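You operate a simulated robot arm through the tools that you are given. There is no shell and no other tool. Be economical: measure what you need, move in short steps, check, and stop when the job is done.

You are at the controls of a simulated two-armed robot. One attempt, no reset.

TASK
Pick up the paint tin from the front of the long white table with one hand, pass it to the other hand and put it on the second shelf from the bottom of the steel shelving. Set down upright: paint tin.

The check looks at the end state, three seconds after you hand in, the way a careful person would. Anything else that was tipped, shoved, dropped, spilled or broken makes it a failure.

THE ROBOT
Two 7-joint arms with two-finger parallel grippers on one trunk, on a base that drives. Base frame: it is fixed to the floor where the robot stands at the start and does not move with it; the origin is under the middle of the robot, x ahead of it, y to its left, z up; the surface under the hand at the start is at about z = 0.78. Readings come in m, degrees, newtons and seconds.
The left shoulder is at the start at [0.11, 0.174, 1.082], the right one opposite. With the tool pointing down near the work surface each hand reaches from about 0.34 to 0.74 m from the robot's upright axis, wherever it stands, measured 20 degrees to its own side. Places, roughly: second shelf of the steel shelving [-4.3, -1.4, 0.8]. Payload 3.6 kg a hand.
The tool frame of a hand sits at the grasp point between the pads (the TCP): z along the fingers, y along the line on which they close. The tips reach 0.03 m beyond it. Largest opening 0.11 m; finger width 0.02, thickness 0.01; the body of the gripper, 0.048 by 0.112 m, starts 0.055 m behind the TCP.
Orientation is that of the tool frame in the base frame, as a unit quaternion [w, x, y, z]. With the fingers straight down and closing along the base's y, the tool's x points along the base's -x, its y along +y and its z along -z.

THE INTERFACE
- The arms move only by the tool apply_moves. It takes "left_series", "right_series" or both (then of equal length, played together; a hand with none holds still); each is a list of rows, each a list of 7 numbers: the finger opening in m, from 0 to 0.11, then the shift along the tool's x, y, z in units of 400 mm (1.0 is 400 mm), then the turn, a rotation vector about the tool's x, y, z in units of 180 degrees (1.0 is 180 degrees). In form: [[fingers, tx, ty, tz, ax, ay, az], ...]. A call has 1 to 20 rows; each row is the pose to reach, as a shift and turn from the pose commanded when the call began, along the tool's axes at that moment. A call with a number of a shift or a turn outside -1 to 1 is refused whole. Each row takes 0.2 s and may step no farther than 0.05 m and 8.6 degrees from the row before; otherwise, or with a gripper value out of range, the whole call is refused. Where a pose cannot be reached the arm comes as near as it can. A force on the tool above 40 N (or 10 N above the force at the start of the call, whichever is more), or a blocked arm, ends the call early, and 0.2 s more pass. The fingers move at their own pace (about 0.153 m/s each) and stop on an object; they squeeze with about 27 N. The grip force told is the motor's: it shows also when the fingers shut on nothing. Time passes only in rows, and 0.2 s behind the last, so rows that repeat a pose let the fingers close. The reply holds the time, the measured pose of the TCP, the force on the tool along the base axes, the opening and the grip force, in the units named above and with some noise, with the torque about the TCP (base axes, N m) and any sound that the robot's microphone picked up.
- Cameras (640 x 400 px; columns grow to the right, rows downward): "scene" is now at [0.2103, -0.0168, 1.2475]; the picture's right is [-0.20, -0.98, 0.00], its down [-0.63, 0.13, -0.76] and it looks along [0.75, -0.16, -0.65] (base axes); focal length 258 px, centre (320, 200). "left" rides on the left gripper at [0.072, -0.017, -0.103] in its tool frame; the picture's right is [0.23, 0.97, 0.00], its down [-0.76, 0.18, -0.62] and it looks along [-0.61, 0.14, 0.78] (tool axes); focal length 222 px, centre (320, 200). "right" rides on the right gripper at [0.072, 0.017, -0.103] in its tool frame; the picture's right is [-0.23, 0.97, 0.00], its down [-0.76, -0.18, -0.62] and it looks along [-0.61, -0.14, 0.78] (tool axes); focal length 222 px, centre (320, 200). There is no depth. A picture from a camera that has moved, and an enlarged one, comes with that camera's place and axes in the base frame and with its lens.
- capture(camera): a new picture of that camera. It takes no simulated time.
- move_column(by): slides the trunk up (or, below 0, down) by that many m; the arms and the scene camera ride with it, the base frame stays. It gives what a move gives, with no picture.
- base_move(legs): drives the robot by 1 to 6 legs, each [ahead, left, turn to the left] in m, m and degrees, along the robot's own axes; the way and the turn of a leg run together, so that a leg with both is an arc; at most 1.5 m and 180 degrees a leg. The arms and the cameras ride along, it lands a little off, and it stops where it bumps. It gives what a move gives.
- pan_tilt(pan, tilt): turns the head with the scene camera to pan (to the left, within 86 degrees either way) and tilt (down, from -29 to 69), counted from straight ahead of the robot. It gives what a move gives.
- enlarge(camera, box): a new picture of the part [left, top, right, bottom] of that camera's present view, enlarged. It takes no simulated time.
- finish_job(): hands the job in; it is judged then, once.

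Work in short steps. Places have to be worked out from the pictures, the camera data and where the tool is seen: move nearer, look again, correct. Check each grasp and each placing, and mend what went wrong. You have 120 turns and 88 pictures in all, those below and enlarged ones among them. Open the grippers and draw the arms clear of the work before you hand the job in, unless the task says otherwise; then end with one line.

The tools are called as name(argument=value, ...) on one line, values as JSON. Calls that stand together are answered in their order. apply_moves: Moves the arms, as the interface text tells. Its arguments: {"type":"object","properties":{"left_series":{"type":"array"},"right_series":{"type":"array"}},"required":[]} The other tools are called the same way: move_column (by) slides the trunk up or down; base_move (legs) drives the base; pan_tilt (pan, tilt) turns the head that bears the scene camera; capture (camera) takes a picture; enlarge (camera, box) takes an enlarged picture of a part of a camera's view; finish_job () hands the job in.

At the start:

```text
time_s: 0.0
left_ee_pos: [0.4001, 0.0983, 1.084]
left_orientation: [0.0, -0.002, 1.0, 0.0]
left_ft_force: [0.8, 0.1, -0.8]
left_ft_torque: [-0.01, 0.02, -0.01]
left_grip_width: 0.1096
left_gripper_force: 0.1
right_ee_pos: [0.4218, -0.1778, 1.0756]
right_orientation: [-0.001, 0.0, 1.0, 0.001]
right_ft_force: [0.7, 1.0, -0.9]
right_ft_torque: [0.02, 0.0, 0.0]
right_grip_width: 0.1098
right_gripper_force: 0.0
trunk travel left (down, up): [-0.2, 0.563]
robot x, y, heading: [-0.0015, -0.0008, -0.2]
head pan, tilt: [-11.8, 40.2]
```

scene: 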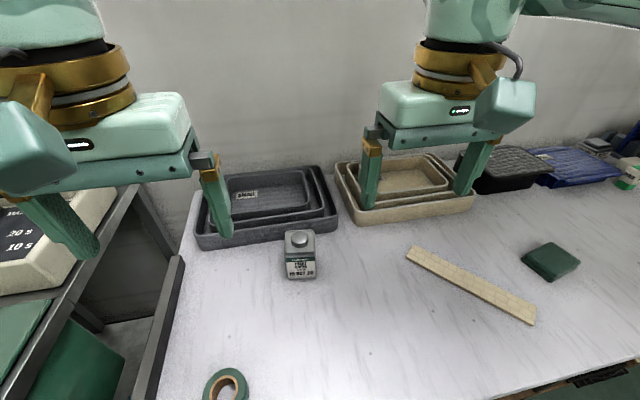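
right: 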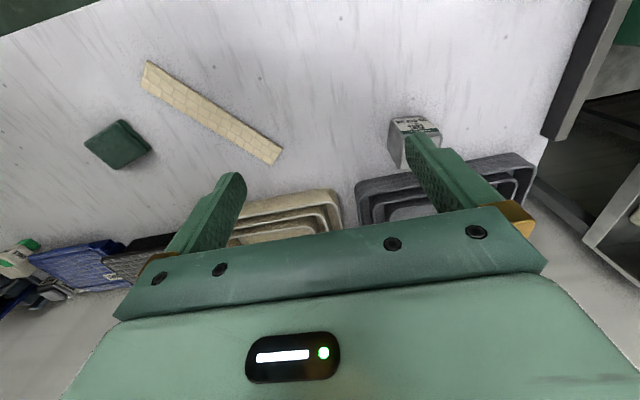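
left: 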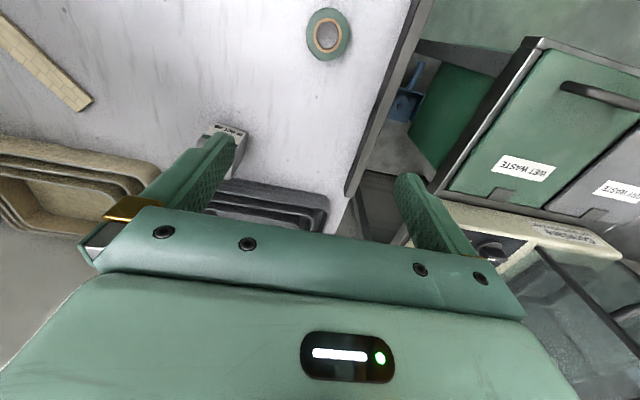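

The grey tin with a round cap near (300,255) may be the paint tin. I'll enlarge it and check its label before planning.

enlarge(camera="scene", box=[240, 210, 360, 290])

pan_tilt(pan=-60, tilt=35)

capture(camera="scene")

```text
5.00 times, centred on (300, 250) of scene
camera zoom: at [0.2103, -0.0168, 1.2475], right [-0.2, -0.98, 0.0], down [-0.63, 0.13, -0.76], along [0.75, -0.16, -0.65], focal length 1290 px, centre (420, -50)
```

zoom: 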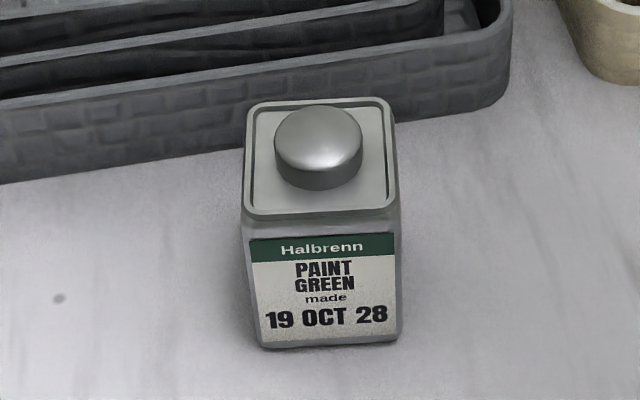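

```text
time_s: 1.2
left_ee_pos: [0.4015, 0.0977, 1.084]
left_orientation: [0.0, 0.0, 1.0, 0.0]
left_ft_force: [0.5, 0.3, -0.1]
left_ft_torque: [-0.01, -0.01, 0.0]
left_grip_width: 0.1102
left_gripper_force: 0.1
right_ee_pos: [0.4214, -0.178, 1.0741]
right_orientation: [-0.001, -0.001, 1.0, 0.0]
right_ft_force: [0.3, 0.2, 0.3]
right_ft_torque: [0.02, 0.0, -0.01]
right_grip_width: 0.1101
right_gripper_force: 0.1
trunk travel left (down, up): [-0.2, 0.563]
robot x, y, heading: [0.0017, -0.0003, -0.1]
head pan, tilt: [-60.0, 35.0]
```

```text
83 pictures are left
camera scene: at [0.1713, -0.0757, 1.2554], right [-0.87, -0.5, 0.0], down [-0.29, 0.5, -0.82], along [0.41, -0.71, -0.57], focal length 258 px, centre (320, 200)
```

scene: 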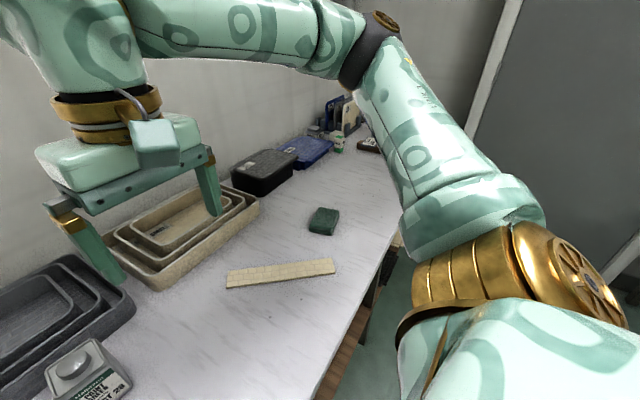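

This one reads "Paint Green". I'll check the items at the far end of the table for another tin.

enlarge(camera="scene", box=[300, 85, 396, 160])

pan_tilt(pan=40, tilt=35)

capture(camera="scene")

```text
5.33 times, centred on (348, 122) of scene
camera zoom: at [0.1713, -0.0757, 1.2554], right [-0.87, -0.5, 0.0], down [-0.29, 0.5, -0.82], along [0.41, -0.71, -0.57], focal length 1376 px, centre (171, 613)
```

zoom: 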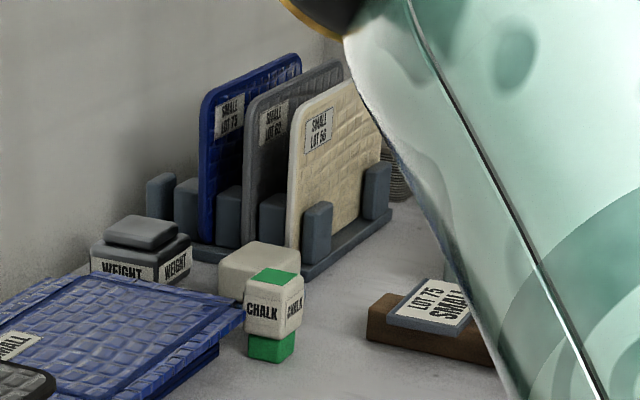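

```text
time_s: 2.9
left_ee_pos: [0.4004, 0.0976, 1.0837]
left_orientation: [0.0, -0.001, 1.0, 0.0]
left_ft_force: [-0.1, -0.1, 0.4]
left_ft_torque: [0.02, -0.01, 0.01]
left_grip_width: 0.1103
left_gripper_force: 0.1
right_ee_pos: [0.4223, -0.1776, 1.0753]
right_orientation: [-0.001, 0.0, 1.0, 0.0]
right_ft_force: [0.6, 0.4, 0.7]
right_ft_torque: [-0.02, 0.0, 0.0]
right_grip_width: 0.1099
right_gripper_force: 0.0
trunk travel left (down, up): [-0.2, 0.563]
robot x, y, heading: [-0.0014, -0.0008, -0.1]
head pan, tilt: [40.0, 35.0]
```

```text
81 pictures are left
camera scene: at [0.1947, 0.0571, 1.2554], right [0.64, -0.77, 0.0], down [-0.44, -0.37, -0.82], along [0.63, 0.53, -0.57], focal length 258 px, centre (320, 200)
```

scene: 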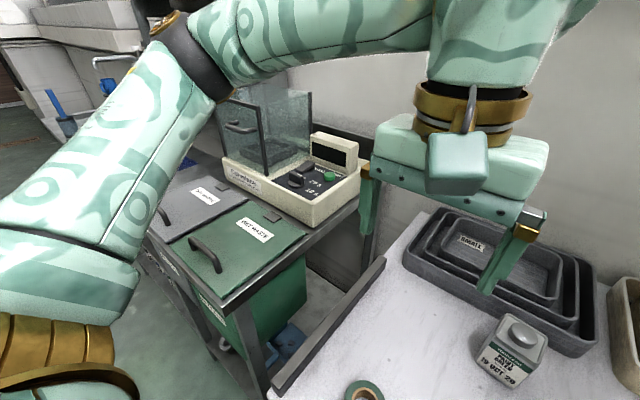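

There is only one tin, at about x 0.541, y -0.044. It's about 0.055 wide with the body top near z 0.87. I'll move the left hand aside and bring the right hand above the tin.

apply_moves(left_series=[[0.11, 0, 0.07, 0, 0, 0, 0], [0.11, 0, 0.14, 0, 0, 0, 0], [0.11, 0, 0.21, 0, 0, 0, 0], [0.11, 0, 0.28, 0, 0, 0, 0], [0.11, 0, 0.35, 0, 0, 0, 0], [0.11, 0, 0.35, 0, 0, 0, 0]], right_series=[[0.11, -0.05, 0.05, 0.02, 0, 0, 0], [0.11, -0.11, 0.12, 0.05, 0, 0, 0], [0.11, -0.18, 0.2, 0.08, 0, 0, 0], [0.11, -0.24, 0.27, 0.11, 0, 0, 0], [0.11, -0.2975, 0.335, 0.1375, 0, 0, 0], [0.11, -0.2975, 0.335, 0.1375, 0, 0, 0]])

pan_tilt(pan=0, tilt=40)

capture(camera="scene")

capture(camera="right")

```text
time_s: 4.3
left_ee_pos: [0.4009, 0.2376, 1.0845]
left_orientation: [0.001, 0.001, 1.0, 0.0]
left_ft_force: [-0.3, -0.3, -0.6]
left_ft_torque: [0.0, -0.02, 0.03]
left_grip_width: 0.1099
left_gripper_force: 0.0
right_ee_pos: [0.5409, -0.0432, 1.021]
right_orientation: [0.001, 0.0, 1.0, 0.0]
right_ft_force: [0.1, 0.4, 0.4]
right_ft_torque: [0.0, -0.03, 0.01]
right_grip_width: 0.1101
right_gripper_force: 0.0
trunk travel left (down, up): [-0.2, 0.563]
robot x, y, heading: [-0.0008, -0.0026, 0.2]
head pan, tilt: [40.0, 35.0]
```

```text
time_s: 5.4
left_ee_pos: [0.4002, 0.2384, 1.0842]
left_orientation: [-0.001, -0.001, 1.0, 0.0]
left_ft_force: [0.4, -0.6, 0.2]
left_ft_torque: [0.0, -0.01, 0.02]
left_grip_width: 0.1101
left_gripper_force: 0.1
right_ee_pos: [0.542, -0.0434, 1.0207]
right_orientation: [0.0, 0.0, 1.0, 0.001]
right_ft_force: [-0.4, -0.4, 1.0]
right_ft_torque: [0.02, 0.0, -0.01]
right_grip_width: 0.1102
right_gripper_force: 0.0
trunk travel left (down, up): [-0.2, 0.563]
robot x, y, heading: [-0.0016, -0.0007, -0.0]
head pan, tilt: [0.0, 40.0]
```

```text
80 pictures are left
camera scene: at [0.2123, 0.0008, 1.2478], right [0.0, -1.0, 0.0], down [-0.64, 0.0, -0.77], along [0.77, 0.0, -0.64], focal length 258 px, centre (320, 200)
```

scene: 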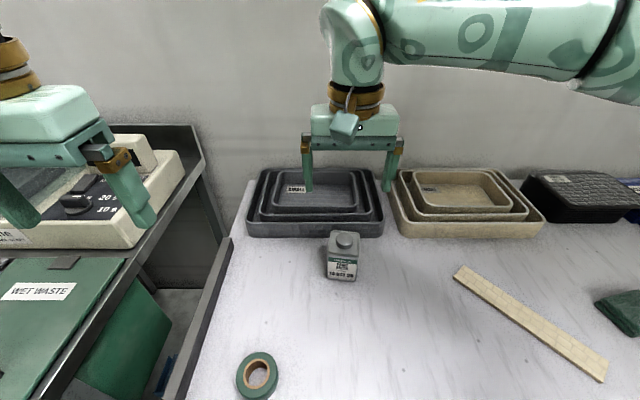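

```text
79 pictures are left
camera right: at [0.4691, -0.0278, 1.1234], right [0.23, 0.97, 0.0], down [0.76, -0.18, 0.62], along [0.61, -0.14, -0.78], focal length 222 px, centre (320, 200)
```

right: 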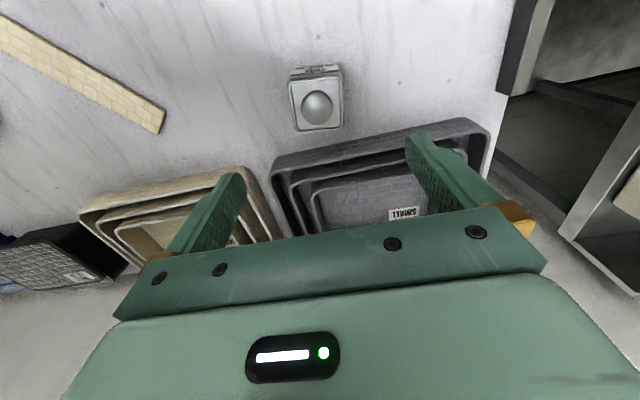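

The right camera and the scene camera agree: tin at (0.538, -0.046), body top about 0.87. I'll descend to TCP z 0.856 and close on the upper body, leaving the lower part free for the other hand.

apply_moves(right_series=[[0.11, 0.008, -0.007, 0.1, 0, 0, 0], [0.11, 0.008, -0.007, 0.2, 0, 0, 0], [0.11, 0.008, -0.007, 0.3, 0, 0, 0], [0.11, 0.008, -0.007, 0.37, 0, 0, 0], [0.11, 0.008, -0.007, 0.4125, 0, 0, 0], [0.11, 0.008, -0.007, 0.4125, 0, 0, 0]])

capture(camera="scene")

capture(camera="right")

```text
time_s: 6.8
left_ee_pos: [0.4004, 0.2381, 1.0851]
left_orientation: [0.0, -0.001, 1.0, 0.0]
left_ft_force: [0.7, 0.0, 0.0]
left_ft_torque: [-0.04, -0.01, 0.01]
left_grip_width: 0.11
left_gripper_force: 0.1
right_ee_pos: [0.5376, -0.0465, 0.8539]
right_orientation: [-0.002, 0.0, 1.0, -0.001]
right_ft_force: [-0.6, -0.4, 0.1]
right_ft_torque: [-0.01, 0.0, 0.02]
right_grip_width: 0.11
right_gripper_force: 0.0
trunk travel left (down, up): [-0.2, 0.563]
robot x, y, heading: [0.0023, 0.0009, -0.1]
head pan, tilt: [0.0, 40.0]
```

```text
78 pictures are left
camera scene: at [0.2121, 0.0008, 1.2478], right [0.0, -1.0, 0.0], down [-0.64, 0.0, -0.77], along [0.77, 0.0, -0.64], focal length 258 px, centre (320, 200)
```

scene: 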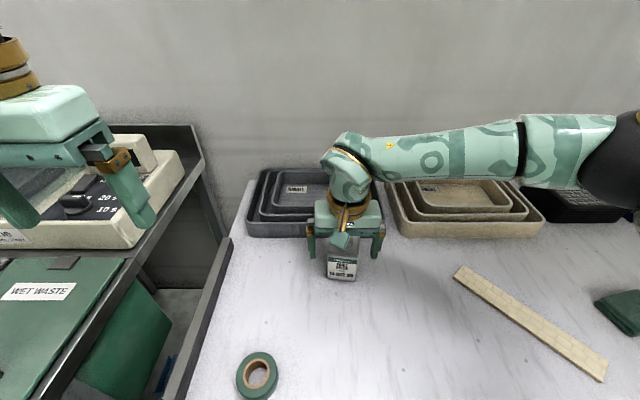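

```text
77 pictures are left
camera right: at [0.4651, -0.0308, 0.9574], right [0.23, 0.97, 0.0], down [0.76, -0.18, 0.62], along [0.61, -0.14, -0.78], focal length 222 px, centre (320, 200)
```

right: 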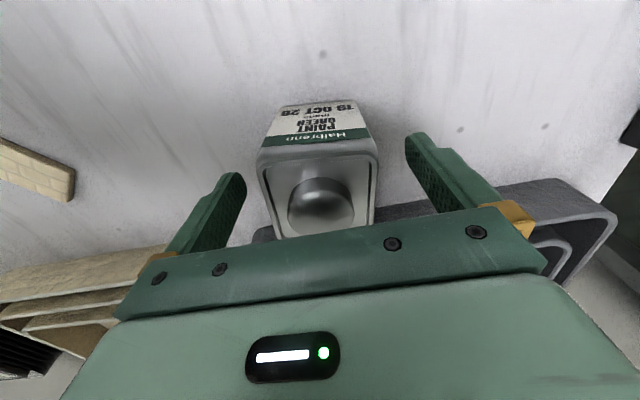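

The tin sits centred between the fingers, so I'll close, then lift 0.15 m.

apply_moves(right_series=[[0.03, 0, 0, 0, 0, 0, 0], [0.03, 0, 0, 0, 0, 0, 0], [0.03, 0, 0, 0, 0, 0, 0], [0.03, 0, 0, 0, 0, 0, 0], [0.03, 0, 0, -0.05, 0, 0, 0], [0.03, 0, 0, -0.15, 0, 0, 0], [0.03, 0, 0, -0.25, 0, 0, 0], [0.03, 0, 0, -0.35, 0, 0, 0], [0.03, 0, 0, -0.375, 0, 0, 0]])

capture(camera="scene")

```text
time_s: 8.8
left_ee_pos: [0.4012, 0.2382, 1.084]
left_orientation: [-0.001, -0.001, 1.0, 0.001]
left_ft_force: [0.5, -0.1, 0.9]
left_ft_torque: [-0.02, 0.02, 0.0]
left_grip_width: 0.11
left_gripper_force: 0.0
right_ee_pos: [0.5381, -0.047, 1.0036]
right_orientation: [-0.001, 0.0, 1.0, 0.0]
right_ft_force: [-0.2, 0.2, -2.5]
right_ft_torque: [-0.01, -0.03, 0.0]
right_grip_width: 0.0599
right_gripper_force: 27.4
trunk travel left (down, up): [-0.2, 0.563]
robot x, y, heading: [0.001, 0.0011, 0.1]
head pan, tilt: [0.0, 40.0]
```

```text
76 pictures are left
camera scene: at [0.2127, 0.0007, 1.2476], right [0.0, -1.0, 0.0], down [-0.64, 0.0, -0.77], along [0.77, 0.0, -0.64], focal length 258 px, centre (320, 200)
```

scene: 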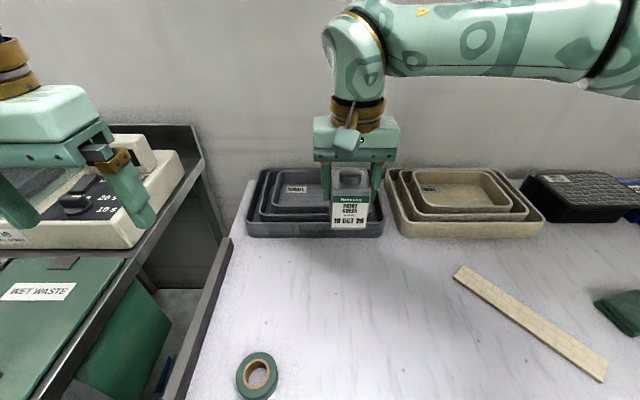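

The tin is held (width 0.06, about 0.25 kg). Before driving I'll look both ways.

pan_tilt(pan=-86, tilt=20)

capture(camera="scene")

pan_tilt(pan=86, tilt=20)

capture(camera="scene")

```text
time_s: 10.4
left_ee_pos: [0.4007, 0.2379, 1.0848]
left_orientation: [-0.001, 0.0, 1.0, 0.0]
left_ft_force: [-0.1, -0.6, 0.0]
left_ft_torque: [0.01, 0.02, 0.01]
left_grip_width: 0.1098
left_gripper_force: 0.1
right_ee_pos: [0.5378, -0.0472, 1.0039]
right_orientation: [-0.002, 0.0, 1.0, 0.001]
right_ft_force: [-0.4, 0.2, -2.5]
right_ft_torque: [0.01, 0.03, -0.02]
right_grip_width: 0.0597
right_gripper_force: 26.6
trunk travel left (down, up): [-0.2, 0.563]
robot x, y, heading: [0.0033, -0.0005, -0.1]
head pan, tilt: [-85.9, 20.0]
```

```text
75 pictures are left
camera scene: at [0.1342, -0.0922, 1.2792], right [-1.0, -0.07, 0.0], down [-0.03, 0.34, -0.94], along [0.07, -0.94, -0.34], focal length 258 px, centre (320, 200)
```

scene: 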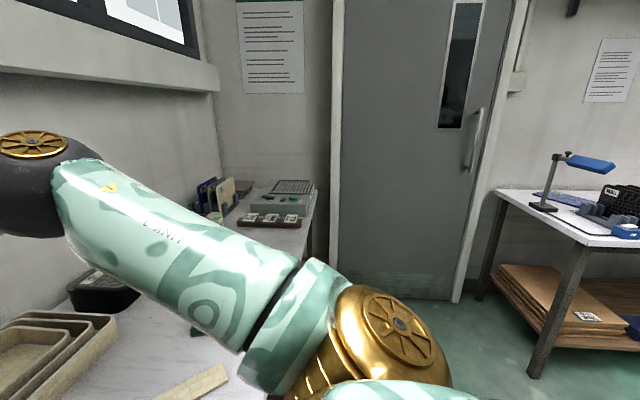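

```text
time_s: 13.0
left_ee_pos: [0.4009, 0.2374, 1.0853]
left_orientation: [-0.001, -0.001, 1.0, 0.001]
left_ft_force: [-0.5, -0.3, 0.2]
left_ft_torque: [-0.01, 0.02, -0.01]
left_grip_width: 0.1101
left_gripper_force: 0.0
right_ee_pos: [0.5376, -0.0468, 1.0051]
right_orientation: [0.0, 0.0, 1.0, 0.0]
right_ft_force: [-0.2, -0.3, -2.5]
right_ft_torque: [-0.01, -0.02, 0.03]
right_grip_width: 0.0598
right_gripper_force: 26.8
trunk travel left (down, up): [-0.2, 0.563]
robot x, y, heading: [-0.0011, 0.0006, -0.1]
head pan, tilt: [85.9, 20.0]
```

```text
74 pictures are left
camera scene: at [0.1342, 0.0936, 1.2792], right [1.0, -0.07, 0.0], down [-0.03, -0.34, -0.94], along [0.07, 0.94, -0.34], focal length 258 px, centre (320, 200)
```

scene: 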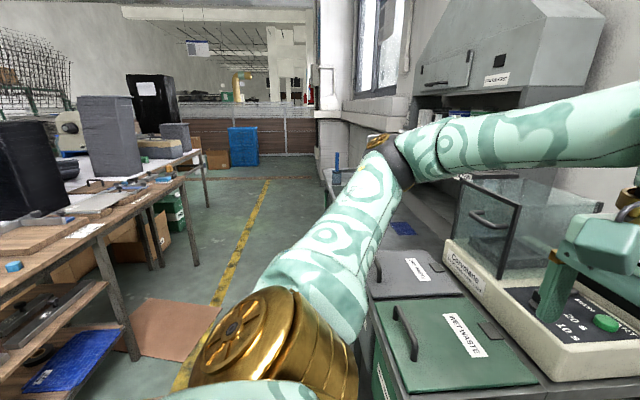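

There are tables behind left and behind right, and an aisle beside me. I'll raise the trunk, back off a little and turn right 60° in steps, looking behind as I go.

move_column(by=0.2)

base_move(legs=[[-0.25, 0, 0], [0, 0, -60]])

pan_tilt(pan=-86, tilt=25)

capture(camera="scene")

```text
time_s: 15.2
left_ee_pos: [0.4009, 0.2387, 1.2835]
left_orientation: [0.0, -0.001, 1.0, 0.0]
left_ft_force: [-0.5, 0.8, 0.2]
left_ft_torque: [-0.01, 0.03, -0.01]
left_grip_width: 0.11
left_gripper_force: 0.1
right_ee_pos: [0.5385, -0.0476, 1.2038]
right_orientation: [-0.002, 0.0, 1.0, 0.0]
right_ft_force: [-0.3, -0.3, -2.5]
right_ft_torque: [0.01, 0.05, 0.02]
right_grip_width: 0.0598
right_gripper_force: 27.5
trunk travel left (down, up): [-0.4, 0.363]
robot x, y, heading: [-0.0019, -0.0001, -0.1]
head pan, tilt: [85.9, 20.0]
```

```text
time_s: 19.6
left_ee_pos: [0.1547, -0.2273, 1.2842]
left_orientation: [-0.001, 0.499, 0.867, 0.001]
left_ft_force: [-0.2, -0.1, -0.3]
left_ft_torque: [0.04, -0.02, -0.02]
left_grip_width: 0.1099
left_gripper_force: 0.0
right_ee_pos: [-0.0222, -0.4895, 1.2043]
right_orientation: [-0.001, 0.498, 0.867, 0.0]
right_ft_force: [0.2, 0.3, -2.7]
right_ft_torque: [0.02, -0.01, 0.02]
right_grip_width: 0.0596
right_gripper_force: 26.6
trunk travel left (down, up): [-0.4, 0.363]
robot x, y, heading: [-0.2529, 0.0014, -59.9]
head pan, tilt: [85.9, 20.0]
```

```text
time_s: 22.2
left_ee_pos: [0.1545, -0.2264, 1.283]
left_orientation: [0.0, 0.499, 0.867, 0.001]
left_ft_force: [0.5, -0.7, -0.1]
left_ft_torque: [0.01, -0.01, -0.02]
left_grip_width: 0.1098
left_gripper_force: 0.1
right_ee_pos: [-0.0224, -0.4889, 1.2045]
right_orientation: [-0.001, 0.499, 0.867, 0.0]
right_ft_force: [0.3, 0.3, -2.3]
right_ft_torque: [0.01, 0.02, 0.01]
right_grip_width: 0.06
right_gripper_force: 26.9
trunk travel left (down, up): [-0.4, 0.363]
robot x, y, heading: [-0.2524, -0.0034, -59.9]
head pan, tilt: [-85.9, 25.0]
```

```text
73 pictures are left
camera scene: at [-0.3059, -0.0899, 1.4758], right [-0.56, 0.83, 0.0], down [0.35, 0.24, -0.91], along [-0.75, -0.51, -0.42], focal length 258 px, centre (320, 200)
```

scene: 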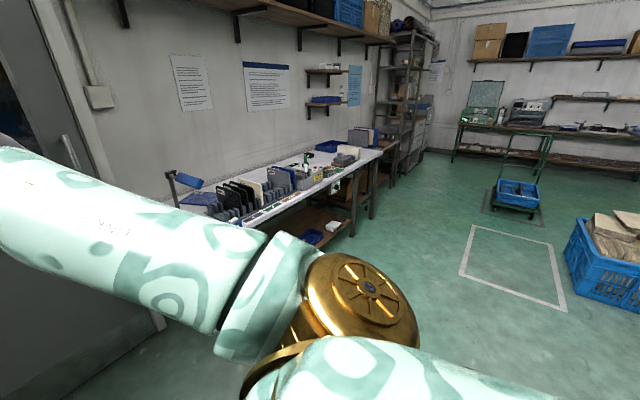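

The shelving stands far off along the right wall. I'll turn on to face -x and look ahead.

base_move(legs=[[0, 0, -115]])

pan_tilt(pan=0, tilt=20)

capture(camera="scene")

```text
time_s: 27.4
left_ee_pos: [-0.6278, -0.275, 1.2842]
left_orientation: [0.0, 0.999, 0.048, 0.001]
left_ft_force: [-0.7, 0.3, -0.1]
left_ft_torque: [0.0, -0.04, 0.02]
left_grip_width: 0.1102
left_gripper_force: 0.1
right_ee_pos: [-0.7919, -0.0052, 1.204]
right_orientation: [0.0, 0.999, 0.048, 0.001]
right_ft_force: [-0.1, -0.2, -3.4]
right_ft_torque: [0.0, -0.03, -0.01]
right_grip_width: 0.0596
right_gripper_force: 26.7
trunk travel left (down, up): [-0.4, 0.363]
robot x, y, heading: [-0.2529, 0.0017, -174.3]
head pan, tilt: [-85.9, 25.0]
```

```text
time_s: 29.0
left_ee_pos: [-0.6287, -0.2744, 1.2834]
left_orientation: [0.001, 0.999, 0.048, 0.0]
left_ft_force: [0.7, 0.1, 0.5]
left_ft_torque: [-0.01, 0.01, 0.01]
left_grip_width: 0.1098
left_gripper_force: 0.0
right_ee_pos: [-0.7925, -0.0037, 1.205]
right_orientation: [0.0, 0.999, 0.048, 0.001]
right_ft_force: [0.6, -0.9, -2.8]
right_ft_torque: [0.02, -0.02, 0.0]
right_grip_width: 0.06
right_gripper_force: 26.7
trunk travel left (down, up): [-0.4, 0.363]
robot x, y, heading: [-0.2515, 0.0024, -174.6]
head pan, tilt: [0.0, 20.0]
```

```text
72 pictures are left
camera scene: at [-0.3899, -0.0125, 1.4838], right [-0.09, 1.0, 0.0], down [0.34, 0.03, -0.94], along [-0.94, -0.09, -0.34], focal length 258 px, centre (320, 200)
```

scene: 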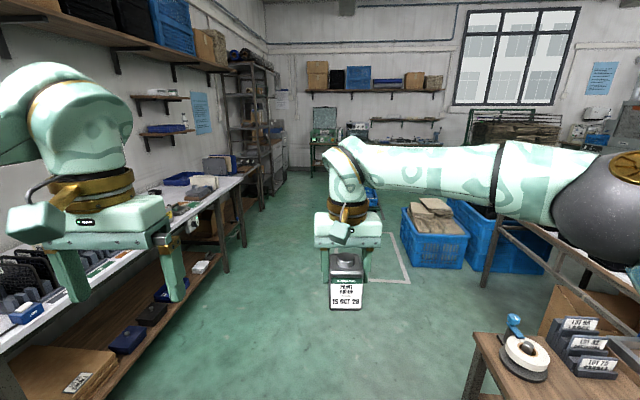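

The corridor runs from about y -0.93 to 0.45, and the shelving is ahead on the left. I'll straighten up, shift left 0.3 m and drive 2.4 m along it.

base_move(legs=[[0, 0, -5.5], [0, 0.28, 0], [1.2, 0, 0], [1.0, 0, 0]])

pan_tilt(pan=45, tilt=25)

capture(camera="scene")

```text
time_s: 42.0
left_ee_pos: [-2.8614, -0.5145, 1.284]
left_orientation: [-0.001, 1.0, -0.002, 0.001]
left_ft_force: [0.2, 0.2, 0.5]
left_ft_torque: [-0.02, -0.01, -0.02]
left_grip_width: 0.11
left_gripper_force: 0.1
right_ee_pos: [-2.9967, -0.2284, 1.2048]
right_orientation: [0.0, 1.0, -0.002, 0.0]
right_ft_force: [0.0, -0.3, -2.7]
right_ft_torque: [0.01, 0.03, 0.01]
right_grip_width: 0.0598
right_gripper_force: 27.1
trunk travel left (down, up): [-0.4, 0.363]
robot x, y, heading: [-2.4584, -0.2768, 179.5]
head pan, tilt: [0.0, 20.0]
```

```text
time_s: 43.1
left_ee_pos: [-2.8601, -0.5139, 1.2846]
left_orientation: [0.0, 1.0, -0.002, 0.0]
left_ft_force: [0.0, -0.7, 0.6]
left_ft_torque: [0.04, -0.03, 0.0]
left_grip_width: 0.1101
left_gripper_force: 0.1
right_ee_pos: [-2.9977, -0.2292, 1.2044]
right_orientation: [0.0, 1.0, -0.002, 0.001]
right_ft_force: [0.0, -0.7, -2.8]
right_ft_torque: [0.01, -0.03, -0.03]
right_grip_width: 0.0598
right_gripper_force: 26.8
trunk travel left (down, up): [-0.4, 0.363]
robot x, y, heading: [-2.4586, -0.2786, 179.8]
head pan, tilt: [45.0, 25.0]
```

```text
71 pictures are left
camera scene: at [-2.5704, -0.3426, 1.4757], right [-0.7, 0.71, 0.0], down [0.3, 0.3, -0.91], along [-0.64, -0.64, -0.42], focal length 258 px, centre (320, 200)
```

scene: 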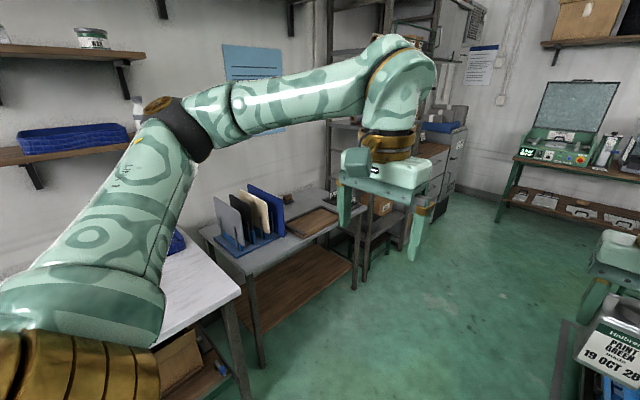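

The way ahead is clear. I'll drive 1.0 m on and turn left 60° to see the shelving.

base_move(legs=[[1.1, 0, 0], [0, 0, 60]])

pan_tilt(pan=10, tilt=25)

capture(camera="scene")

```text
time_s: 51.4
left_ee_pos: [-3.5522, -0.7366, 1.2842]
left_orientation: [0.0, 0.866, 0.5, 0.0]
left_ft_force: [0.6, -0.1, 0.7]
left_ft_torque: [-0.01, -0.03, 0.0]
left_grip_width: 0.11
left_gripper_force: 0.2
right_ee_pos: [-3.866, -0.7139, 1.2047]
right_orientation: [0.0, 0.866, 0.5, 0.001]
right_ft_force: [-0.2, -0.1, -1.8]
right_ft_torque: [0.03, -0.01, -0.02]
right_grip_width: 0.0598
right_gripper_force: 27.2
trunk travel left (down, up): [-0.4, 0.363]
robot x, y, heading: [-3.5582, -0.268, -120.2]
head pan, tilt: [45.0, 25.0]
```

```text
time_s: 52.4
left_ee_pos: [-3.5515, -0.7357, 1.2837]
left_orientation: [0.001, 0.866, 0.5, 0.0]
left_ft_force: [0.6, 0.1, 0.3]
left_ft_torque: [-0.01, 0.02, 0.01]
left_grip_width: 0.1101
left_gripper_force: 0.1
right_ee_pos: [-3.8661, -0.7132, 1.2046]
right_orientation: [0.0, 0.866, 0.5, 0.001]
right_ft_force: [0.1, 0.1, -3.5]
right_ft_torque: [0.03, -0.01, 0.0]
right_grip_width: 0.0597
right_gripper_force: 26.4
trunk travel left (down, up): [-0.4, 0.363]
robot x, y, heading: [-3.5532, -0.2737, -120.2]
head pan, tilt: [10.0, 25.0]
```

```text
70 pictures are left
camera scene: at [-3.611, -0.396, 1.4757], right [-0.94, 0.34, 0.0], down [0.14, 0.4, -0.91], along [-0.31, -0.85, -0.42], focal length 258 px, centre (320, 200)
```

scene: 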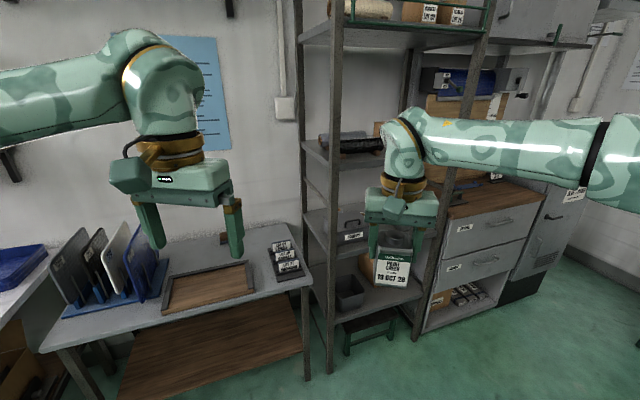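

The shelving front is at about y -1.24, spanning x -3.97 to -4.58. I'll square up and centre on it to look at the second shelf.

base_move(legs=[[0, 0, 30.2], [0, -0.6, 0], [0.15, 0, 0]])

pan_tilt(pan=0, tilt=35)

capture(camera="scene")

capture(camera="left")

```text
time_s: 58.3
left_ee_pos: [-3.9208, -0.8249, 1.2838]
left_orientation: [-0.001, 0.704, 0.71, 0.0]
left_ft_force: [0.1, -1.4, -0.2]
left_ft_torque: [0.0, 0.02, -0.02]
left_grip_width: 0.1101
left_gripper_force: 0.0
right_ee_pos: [-4.2031, -0.9646, 1.2035]
right_orientation: [-0.001, 0.704, 0.71, 0.0]
right_ft_force: [0.8, 0.4, -3.6]
right_ft_torque: [0.03, -0.01, 0.01]
right_grip_width: 0.0599
right_gripper_force: 26.8
trunk travel left (down, up): [-0.4, 0.363]
robot x, y, heading: [-4.1624, -0.4234, -89.7]
head pan, tilt: [10.0, 25.0]
```

```text
time_s: 59.0
left_ee_pos: [-3.9208, -0.825, 1.284]
left_orientation: [0.0, 0.704, 0.711, 0.001]
left_ft_force: [0.0, -0.4, 0.2]
left_ft_torque: [-0.01, 0.03, -0.02]
left_grip_width: 0.1099
left_gripper_force: 0.1
right_ee_pos: [-4.2038, -0.9636, 1.2045]
right_orientation: [-0.001, 0.704, 0.711, 0.001]
right_ft_force: [-0.1, 0.3, -3.4]
right_ft_torque: [0.0, -0.02, -0.01]
right_grip_width: 0.0597
right_gripper_force: 27.1
trunk travel left (down, up): [-0.4, 0.363]
robot x, y, heading: [-4.1593, -0.4225, -89.5]
head pan, tilt: [0.0, 35.0]
```

```text
69 pictures are left
camera scene: at [-4.1601, -0.5586, 1.46], right [-1.0, -0.01, 0.0], down [-0.01, 0.57, -0.82], along [0.01, -0.82, -0.57], focal length 258 px, centre (320, 200)
```

scene: 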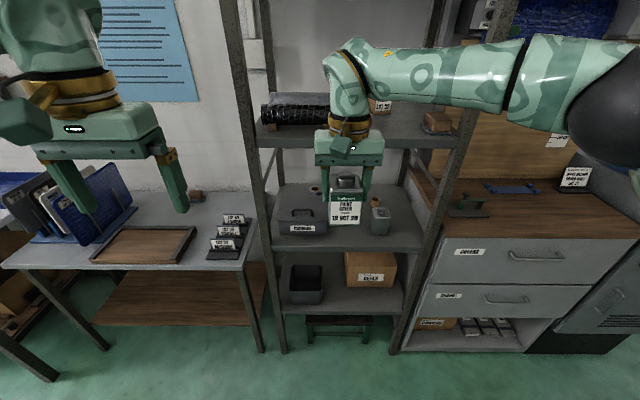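

```text
68 pictures are left
camera left: at [-3.9376, -0.7526, 1.3861], right [0.97, 0.24, 0.0], down [0.18, -0.76, 0.62], along [0.15, -0.6, -0.78], focal length 222 px, centre (320, 200)
```

left: 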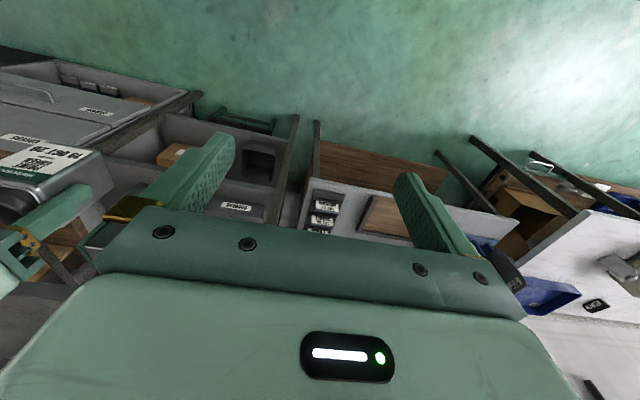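

I can see the second shelf, with its surface near z 0.77 and the next shelf at about 1.16. I'll enlarge it to find free room.

enlarge(camera="scene", box=[240, 130, 450, 262])

```text
3.03 times, centred on (345, 196) of scene
camera zoom: at [-4.1601, -0.5586, 1.46], right [-1.0, -0.01, 0.0], down [-0.01, 0.57, -0.82], along [0.01, -0.82, -0.57], focal length 782 px, centre (244, 212)
```

zoom: 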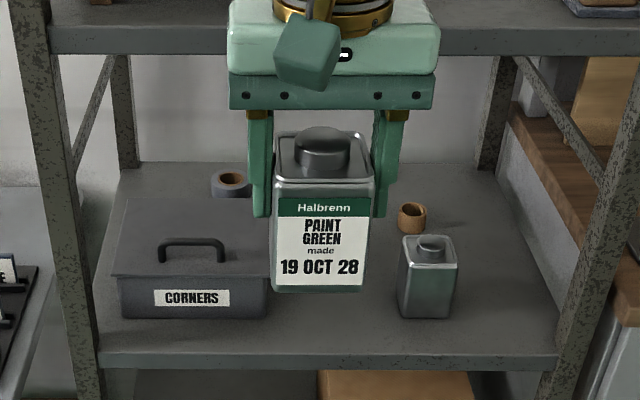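

On the second shelf there is a gap about 0.17 m wide, between the CORNERS box (right side x -4.18) and the other tin (x -4.35). For the handover the left hand will come from the robot side, pitched 30° below horizontal, and grip the lower body. First I'll pitch the left hand and bring the right hand toward the middle.

apply_moves(left_series=[[0.11, 0, 0, 0, 0, -0.047, 0], [0.11, 0, 0, 0, 0, -0.094, 0], [0.11, 0, 0, 0, 0, -0.141, 0], [0.11, 0, 0, 0, 0, -0.188, 0], [0.11, 0, 0, 0, 0, -0.235, 0], [0.11, 0, 0, 0, 0, -0.282, 0], [0.11, 0, 0, 0, 0, -0.329, 0], [0.11, 0, 0, 0, 0, -0.333, 0], [0.11, 0, 0, 0, 0, -0.333, 0]], right_series=[[0.03, -0.01, 0.02, 0, 0, 0, 0], [0.03, -0.02, 0.04, 0, 0, 0, 0], [0.03, -0.03, 0.06, 0, 0, 0, 0], [0.03, -0.04, 0.08, 0, 0, 0, 0], [0.03, -0.05, 0.1, 0, 0, 0, 0], [0.03, -0.06, 0.12, 0, 0, 0, 0], [0.03, -0.075, 0.15, 0, 0, 0, 0], [0.03, -0.075, 0.15, 0, 0, 0, 0], [0.03, -0.075, 0.15, 0, 0, 0, 0]])

capture(camera="scene")

capture(camera="left")

```text
time_s: 61.0
left_ee_pos: [-3.921, -0.8538, 1.2979]
left_orientation: [0.355, 0.609, 0.616, -0.352]
left_ft_force: [0.0, 0.2, -0.2]
left_ft_torque: [-0.01, 0.01, -0.01]
left_grip_width: 0.1099
left_gripper_force: 0.0
left hand out of reach, approached as far as the arm can: row 6, 7, 8, 9
right_ee_pos: [-4.148, -0.9905, 1.205]
right_orientation: [-0.001, 0.704, 0.711, 0.0]
right_ft_force: [0.1, -0.3, -3.0]
right_ft_torque: [0.03, 0.01, 0.01]
right_grip_width: 0.0598
right_gripper_force: 26.7
right hand out of reach, approached as far as the arm can: row 7, 8, 9
trunk travel left (down, up): [-0.4, 0.363]
robot x, y, heading: [-4.1611, -0.4272, -89.7]
head pan, tilt: [0.0, 35.0]
```

```text
66 pictures are left
camera scene: at [-4.1598, -0.5587, 1.46], right [-1.0, -0.01, 0.0], down [-0.01, 0.57, -0.82], along [0.01, -0.82, -0.57], focal length 258 px, centre (320, 200)
```

scene: 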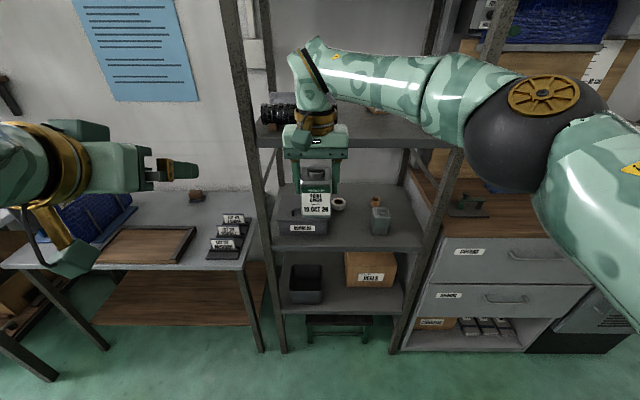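

```text
65 pictures are left
camera left: at [-3.9389, -0.7275, 1.2862], right [0.97, 0.12, -0.2], down [0.18, 0.16, 0.97], along [0.15, -0.98, 0.13], focal length 222 px, centre (320, 200)
```

left: 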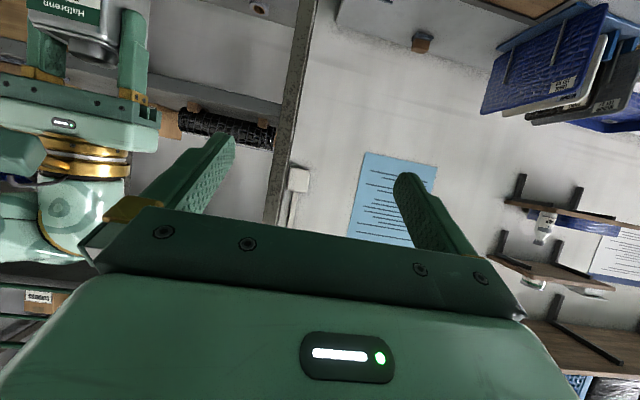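

The left hand is pitched right, but it reaches better farther out. I'll move it laterally behind the tin, 0.12 m back along its approach line.

apply_moves(left_series=[[0.11, 0.02, -0.1, 0.02, 0, 0, 0], [0.11, 0.04, -0.2, 0.04, 0, 0, 0], [0.11, 0.07, -0.3, 0.06, 0, 0, 0], [0.11, 0.1, -0.4, 0.09, 0, 0, 0], [0.11, 0.13, -0.5, 0.12, 0, 0, 0], [0.11, 0.147, -0.5675, 0.137, 0, 0, 0], [0.11, 0.147, -0.5675, 0.137, 0, 0, 0]])

capture(camera="scene")

capture(camera="left")

```text
time_s: 62.6
left_ee_pos: [-4.1482, -0.8726, 1.2214]
left_orientation: [0.354, 0.61, 0.616, -0.351]
left_ft_force: [-0.3, -0.3, -0.4]
left_ft_torque: [-0.03, 0.01, 0.01]
left_grip_width: 0.1102
left_gripper_force: 0.0
right_ee_pos: [-4.1488, -0.9897, 1.2035]
right_orientation: [-0.001, 0.705, 0.71, 0.0]
right_ft_force: [-0.5, 0.1, -3.0]
right_ft_torque: [-0.01, -0.01, -0.02]
right_grip_width: 0.0601
right_gripper_force: 27.0
trunk travel left (down, up): [-0.4, 0.363]
robot x, y, heading: [-4.1607, -0.4254, -89.8]
head pan, tilt: [0.0, 35.0]
```

```text
64 pictures are left
camera scene: at [-4.1594, -0.5585, 1.46], right [-1.0, -0.01, 0.0], down [-0.01, 0.57, -0.82], along [0.01, -0.82, -0.57], focal length 258 px, centre (320, 200)
```

scene: 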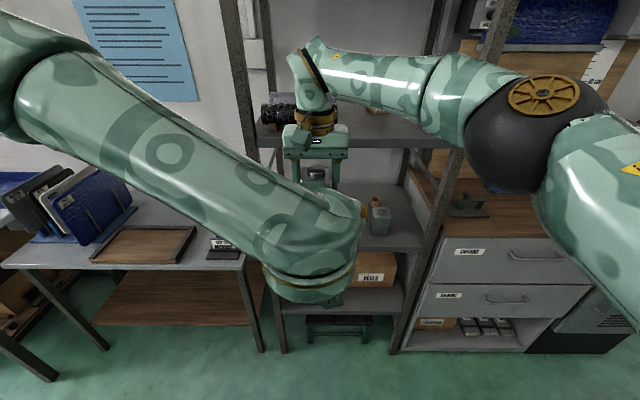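

```text
63 pictures are left
camera left: at [-4.1659, -0.7469, 1.2088], right [0.97, 0.12, -0.2], down [0.18, 0.16, 0.97], along [0.15, -0.98, 0.13], focal length 222 px, centre (320, 200)
```

left: 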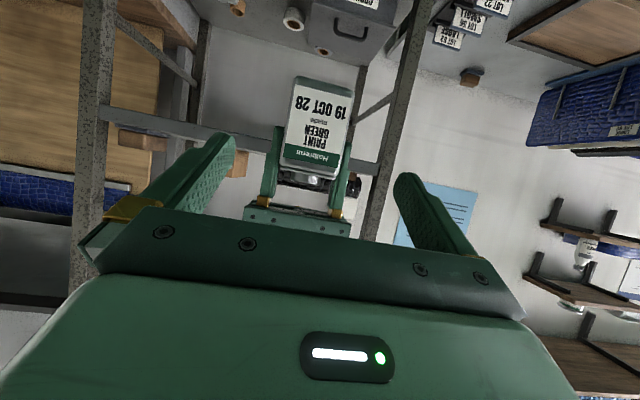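

The tin shows centred between the left fingers and its bottom computes to z about 1.132. I'll advance 0.12 m along the tool axis, in small steps.

apply_moves(left_series=[[0.11, 0.003, 0, 0.06, 0, 0, 0], [0.11, 0.005, 0, 0.12, 0, 0, 0], [0.11, 0.007, 0, 0.18, 0, 0, 0], [0.11, 0.009, 0, 0.24, 0, 0, 0], [0.11, 0.009, 0, 0.3, 0, 0, 0], [0.11, 0.009, 0, 0.3, 0, 0, 0]])

capture(camera="left")

capture(camera="right")

```text
time_s: 64.0
left_ee_pos: [-4.1482, -0.9748, 1.1582]
left_orientation: [0.354, 0.611, 0.615, -0.352]
left_ft_force: [0.2, 1.2, 0.7]
left_ft_torque: [0.02, 0.01, 0.0]
left_grip_width: 0.11
left_gripper_force: 0.0
right_ee_pos: [-4.1495, -0.9895, 1.2045]
right_orientation: [0.0, 0.704, 0.71, 0.0]
right_ft_force: [-0.4, 0.4, -3.4]
right_ft_torque: [0.02, -0.01, 0.02]
right_grip_width: 0.0599
right_gripper_force: 26.8
trunk travel left (down, up): [-0.4, 0.363]
robot x, y, heading: [-4.1605, -0.4289, -89.5]
head pan, tilt: [0.0, 35.0]
```

```text
62 pictures are left
camera left: at [-4.1654, -0.8488, 1.1455], right [0.97, 0.12, -0.2], down [0.18, 0.16, 0.97], along [0.15, -0.98, 0.13], focal length 222 px, centre (320, 200)
```

left: 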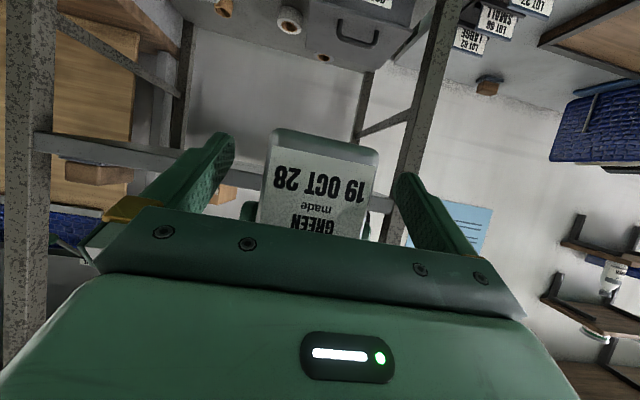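

```text
61 pictures are left
camera right: at [-4.1331, -0.919, 1.3073], right [0.98, -0.22, 0.0], down [-0.17, -0.76, 0.62], along [-0.14, -0.61, -0.78], focal length 222 px, centre (320, 200)
```

right: 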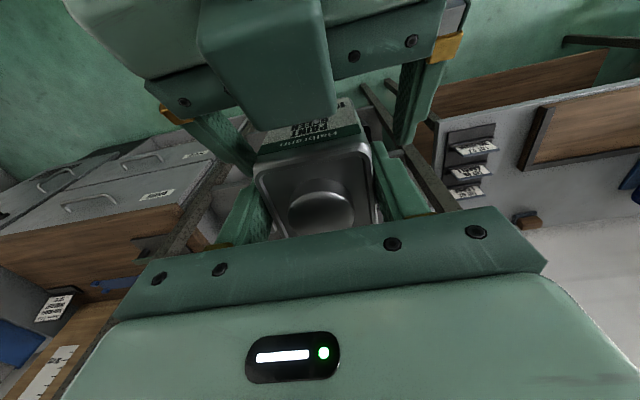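

Both views show the left fingers straddling the lower body, clear of the right fingers. I'll close the left hand.

apply_moves(left_series=[[0.03, 0, 0, 0, 0, 0, 0], [0.03, 0, 0, 0, 0, 0, 0], [0.03, 0, 0, 0, 0, 0, 0], [0.03, 0, 0, 0, 0, 0, 0], [0.03, 0, 0, 0, 0, 0, 0]])

capture(camera="right")

```text
time_s: 65.2
left_ee_pos: [-4.1486, -0.9738, 1.1568]
left_orientation: [0.354, 0.611, 0.614, -0.352]
left_ft_force: [-18.6, -1.5, -0.9]
left_ft_torque: [-0.07, -0.47, 0.07]
left_grip_width: 0.0594
left_gripper_force: 26.5
right_ee_pos: [-4.1489, -0.9894, 1.2042]
right_orientation: [-0.001, 0.703, 0.711, 0.002]
right_ft_force: [18.9, 1.0, 1.1]
right_ft_torque: [0.2, -0.38, -0.4]
right_grip_width: 0.0599
right_gripper_force: 26.7
trunk travel left (down, up): [-0.4, 0.363]
robot x, y, heading: [-4.1607, -0.4285, -89.2]
head pan, tilt: [0.0, 35.0]
```

```text
60 pictures are left
camera right: at [-4.1325, -0.919, 1.3073], right [0.98, -0.22, 0.0], down [-0.17, -0.77, 0.62], along [-0.13, -0.61, -0.78], focal length 222 px, centre (320, 200)
```

right: 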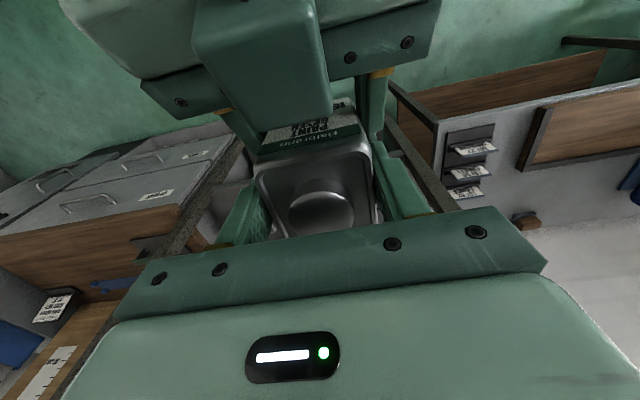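

The left hand grips with about 18 N of sideways strain from miscentring, so I'll ease it 1.5 mm toward -x before releasing.

apply_moves(left_series=[[0.03, 0, -0.004, 0, 0, 0, 0], [0.03, 0, -0.004, 0, 0, 0, 0]])

```text
time_s: 65.8
left_ee_pos: [-4.1491, -0.9757, 1.1572]
left_orientation: [0.355, 0.609, 0.616, -0.351]
left_ft_force: [-14.5, -0.1, 0.3]
left_ft_torque: [-0.15, -0.14, -0.47]
left_grip_width: 0.0599
left_gripper_force: 27.1
right_ee_pos: [-4.1484, -0.99, 1.2037]
right_orientation: [-0.001, 0.704, 0.71, 0.001]
right_ft_force: [15.3, 0.2, 0.0]
right_ft_torque: [0.2, -0.53, 0.24]
right_grip_width: 0.0598
right_gripper_force: 27.5
trunk travel left (down, up): [-0.4, 0.363]
robot x, y, heading: [-4.1666, -0.4242, -89.6]
head pan, tilt: [0.0, 35.0]
```

The strain dropped only 4 N. I'll ease another 4 mm.

apply_moves(left_series=[[0.03, 0, -0.005, 0, 0, 0, 0], [0.03, 0, -0.01, 0, 0, 0, 0], [0.03, 0, -0.01, 0, 0, 0, 0]])

```text
time_s: 66.6
left_ee_pos: [-4.1503, -0.9754, 1.1569]
left_orientation: [0.355, 0.608, 0.617, -0.351]
left_ft_force: [10.4, -2.1, 0.2]
left_ft_torque: [-0.1, 0.49, -0.51]
left_grip_width: 0.0598
left_gripper_force: 27.4
right_ee_pos: [-4.1519, -0.9913, 1.2038]
right_orientation: [-0.001, 0.704, 0.71, -0.002]
right_ft_force: [-10.2, 1.0, -3.1]
right_ft_torque: [0.16, 0.0, 0.65]
right_grip_width: 0.0598
right_gripper_force: 27.2
trunk travel left (down, up): [-0.4, 0.363]
robot x, y, heading: [-4.1598, -0.4271, -89.5]
head pan, tilt: [0.0, 35.0]
```

That overshot slightly, to +10 N. I'll come back 1.6 mm.

apply_moves(left_series=[[0.03, 0, 0.004, 0, 0, 0, 0], [0.03, 0, 0.004, 0, 0, 0, 0]])

```text
time_s: 67.2
left_ee_pos: [-4.1508, -0.9745, 1.1568]
left_orientation: [0.355, 0.609, 0.617, -0.351]
left_ft_force: [12.7, -2.2, 0.8]
left_ft_torque: [0.28, 0.28, 0.28]
left_grip_width: 0.0596
left_gripper_force: 27.1
right_ee_pos: [-4.1499, -0.9906, 1.2039]
right_orientation: [-0.001, 0.705, 0.71, 0.0]
right_ft_force: [-12.9, 1.9, -4.6]
right_ft_torque: [-0.17, 0.33, -0.06]
right_grip_width: 0.0598
right_gripper_force: 26.6
trunk travel left (down, up): [-0.4, 0.363]
robot x, y, heading: [-4.1644, -0.4287, -89.7]
head pan, tilt: [0.0, 35.0]
```

Residual force is small and noisy, so I'll release with the right hand and check that the left holds.

apply_moves(right_series=[[0.07, 0, 0, 0, 0, 0, 0], [0.1, 0, 0, 0, 0, 0, 0], [0.1, 0, 0, 0, 0, 0, 0], [0.1, 0, 0, -0.05, 0, 0, 0], [0.1, 0, 0, -0.12, 0, 0, 0], [0.1, 0, 0, -0.22, 0, 0, 0], [0.1, 0, 0, -0.32, 0, 0, 0], [0.1, 0, 0, -0.32, 0, 0, 0]])

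capture(camera="right")

capture(camera="scene")

```text
time_s: 69.0
left_ee_pos: [-4.1516, -0.9754, 1.1586]
left_orientation: [0.355, 0.61, 0.615, -0.352]
left_ft_force: [0.0, 0.1, -0.1]
left_ft_torque: [0.05, 0.01, -0.01]
left_grip_width: 0.0596
left_gripper_force: 27.3
right_ee_pos: [-4.1642, -0.9527, 1.2982]
right_orientation: [-0.001, 0.704, 0.71, 0.001]
right_ft_force: [-0.8, 0.3, 0.3]
right_ft_torque: [0.01, -0.01, 0.05]
right_grip_width: 0.1002
right_gripper_force: 0.0
right hand out of reach, approached as far as the arm can: row 4, 5, 6, 7, 8
trunk travel left (down, up): [-0.4, 0.363]
robot x, y, heading: [-4.1655, -0.4303, -89.5]
head pan, tilt: [0.0, 35.0]
```

```text
59 pictures are left
camera right: at [-4.1483, -0.8801, 1.4013], right [0.98, -0.22, 0.0], down [-0.17, -0.76, 0.62], along [-0.14, -0.61, -0.78], focal length 222 px, centre (320, 200)
```

right: 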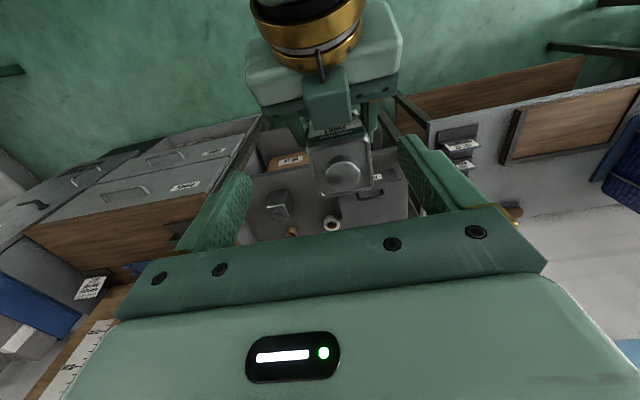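

```text
58 pictures are left
camera scene: at [-4.1611, -0.5589, 1.4599], right [-1.0, -0.01, 0.0], down [0.0, 0.57, -0.82], along [0.01, -0.82, -0.57], focal length 258 px, centre (320, 200)
```

scene: 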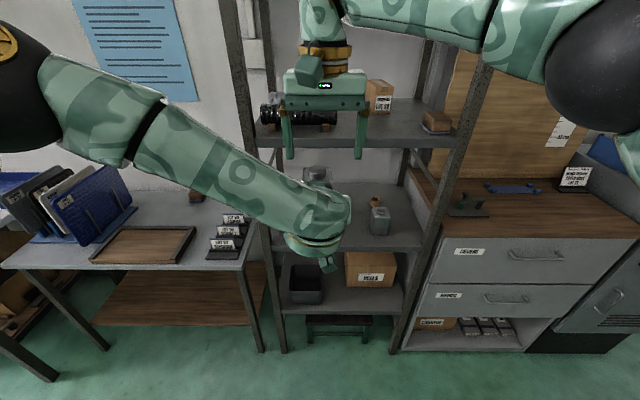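

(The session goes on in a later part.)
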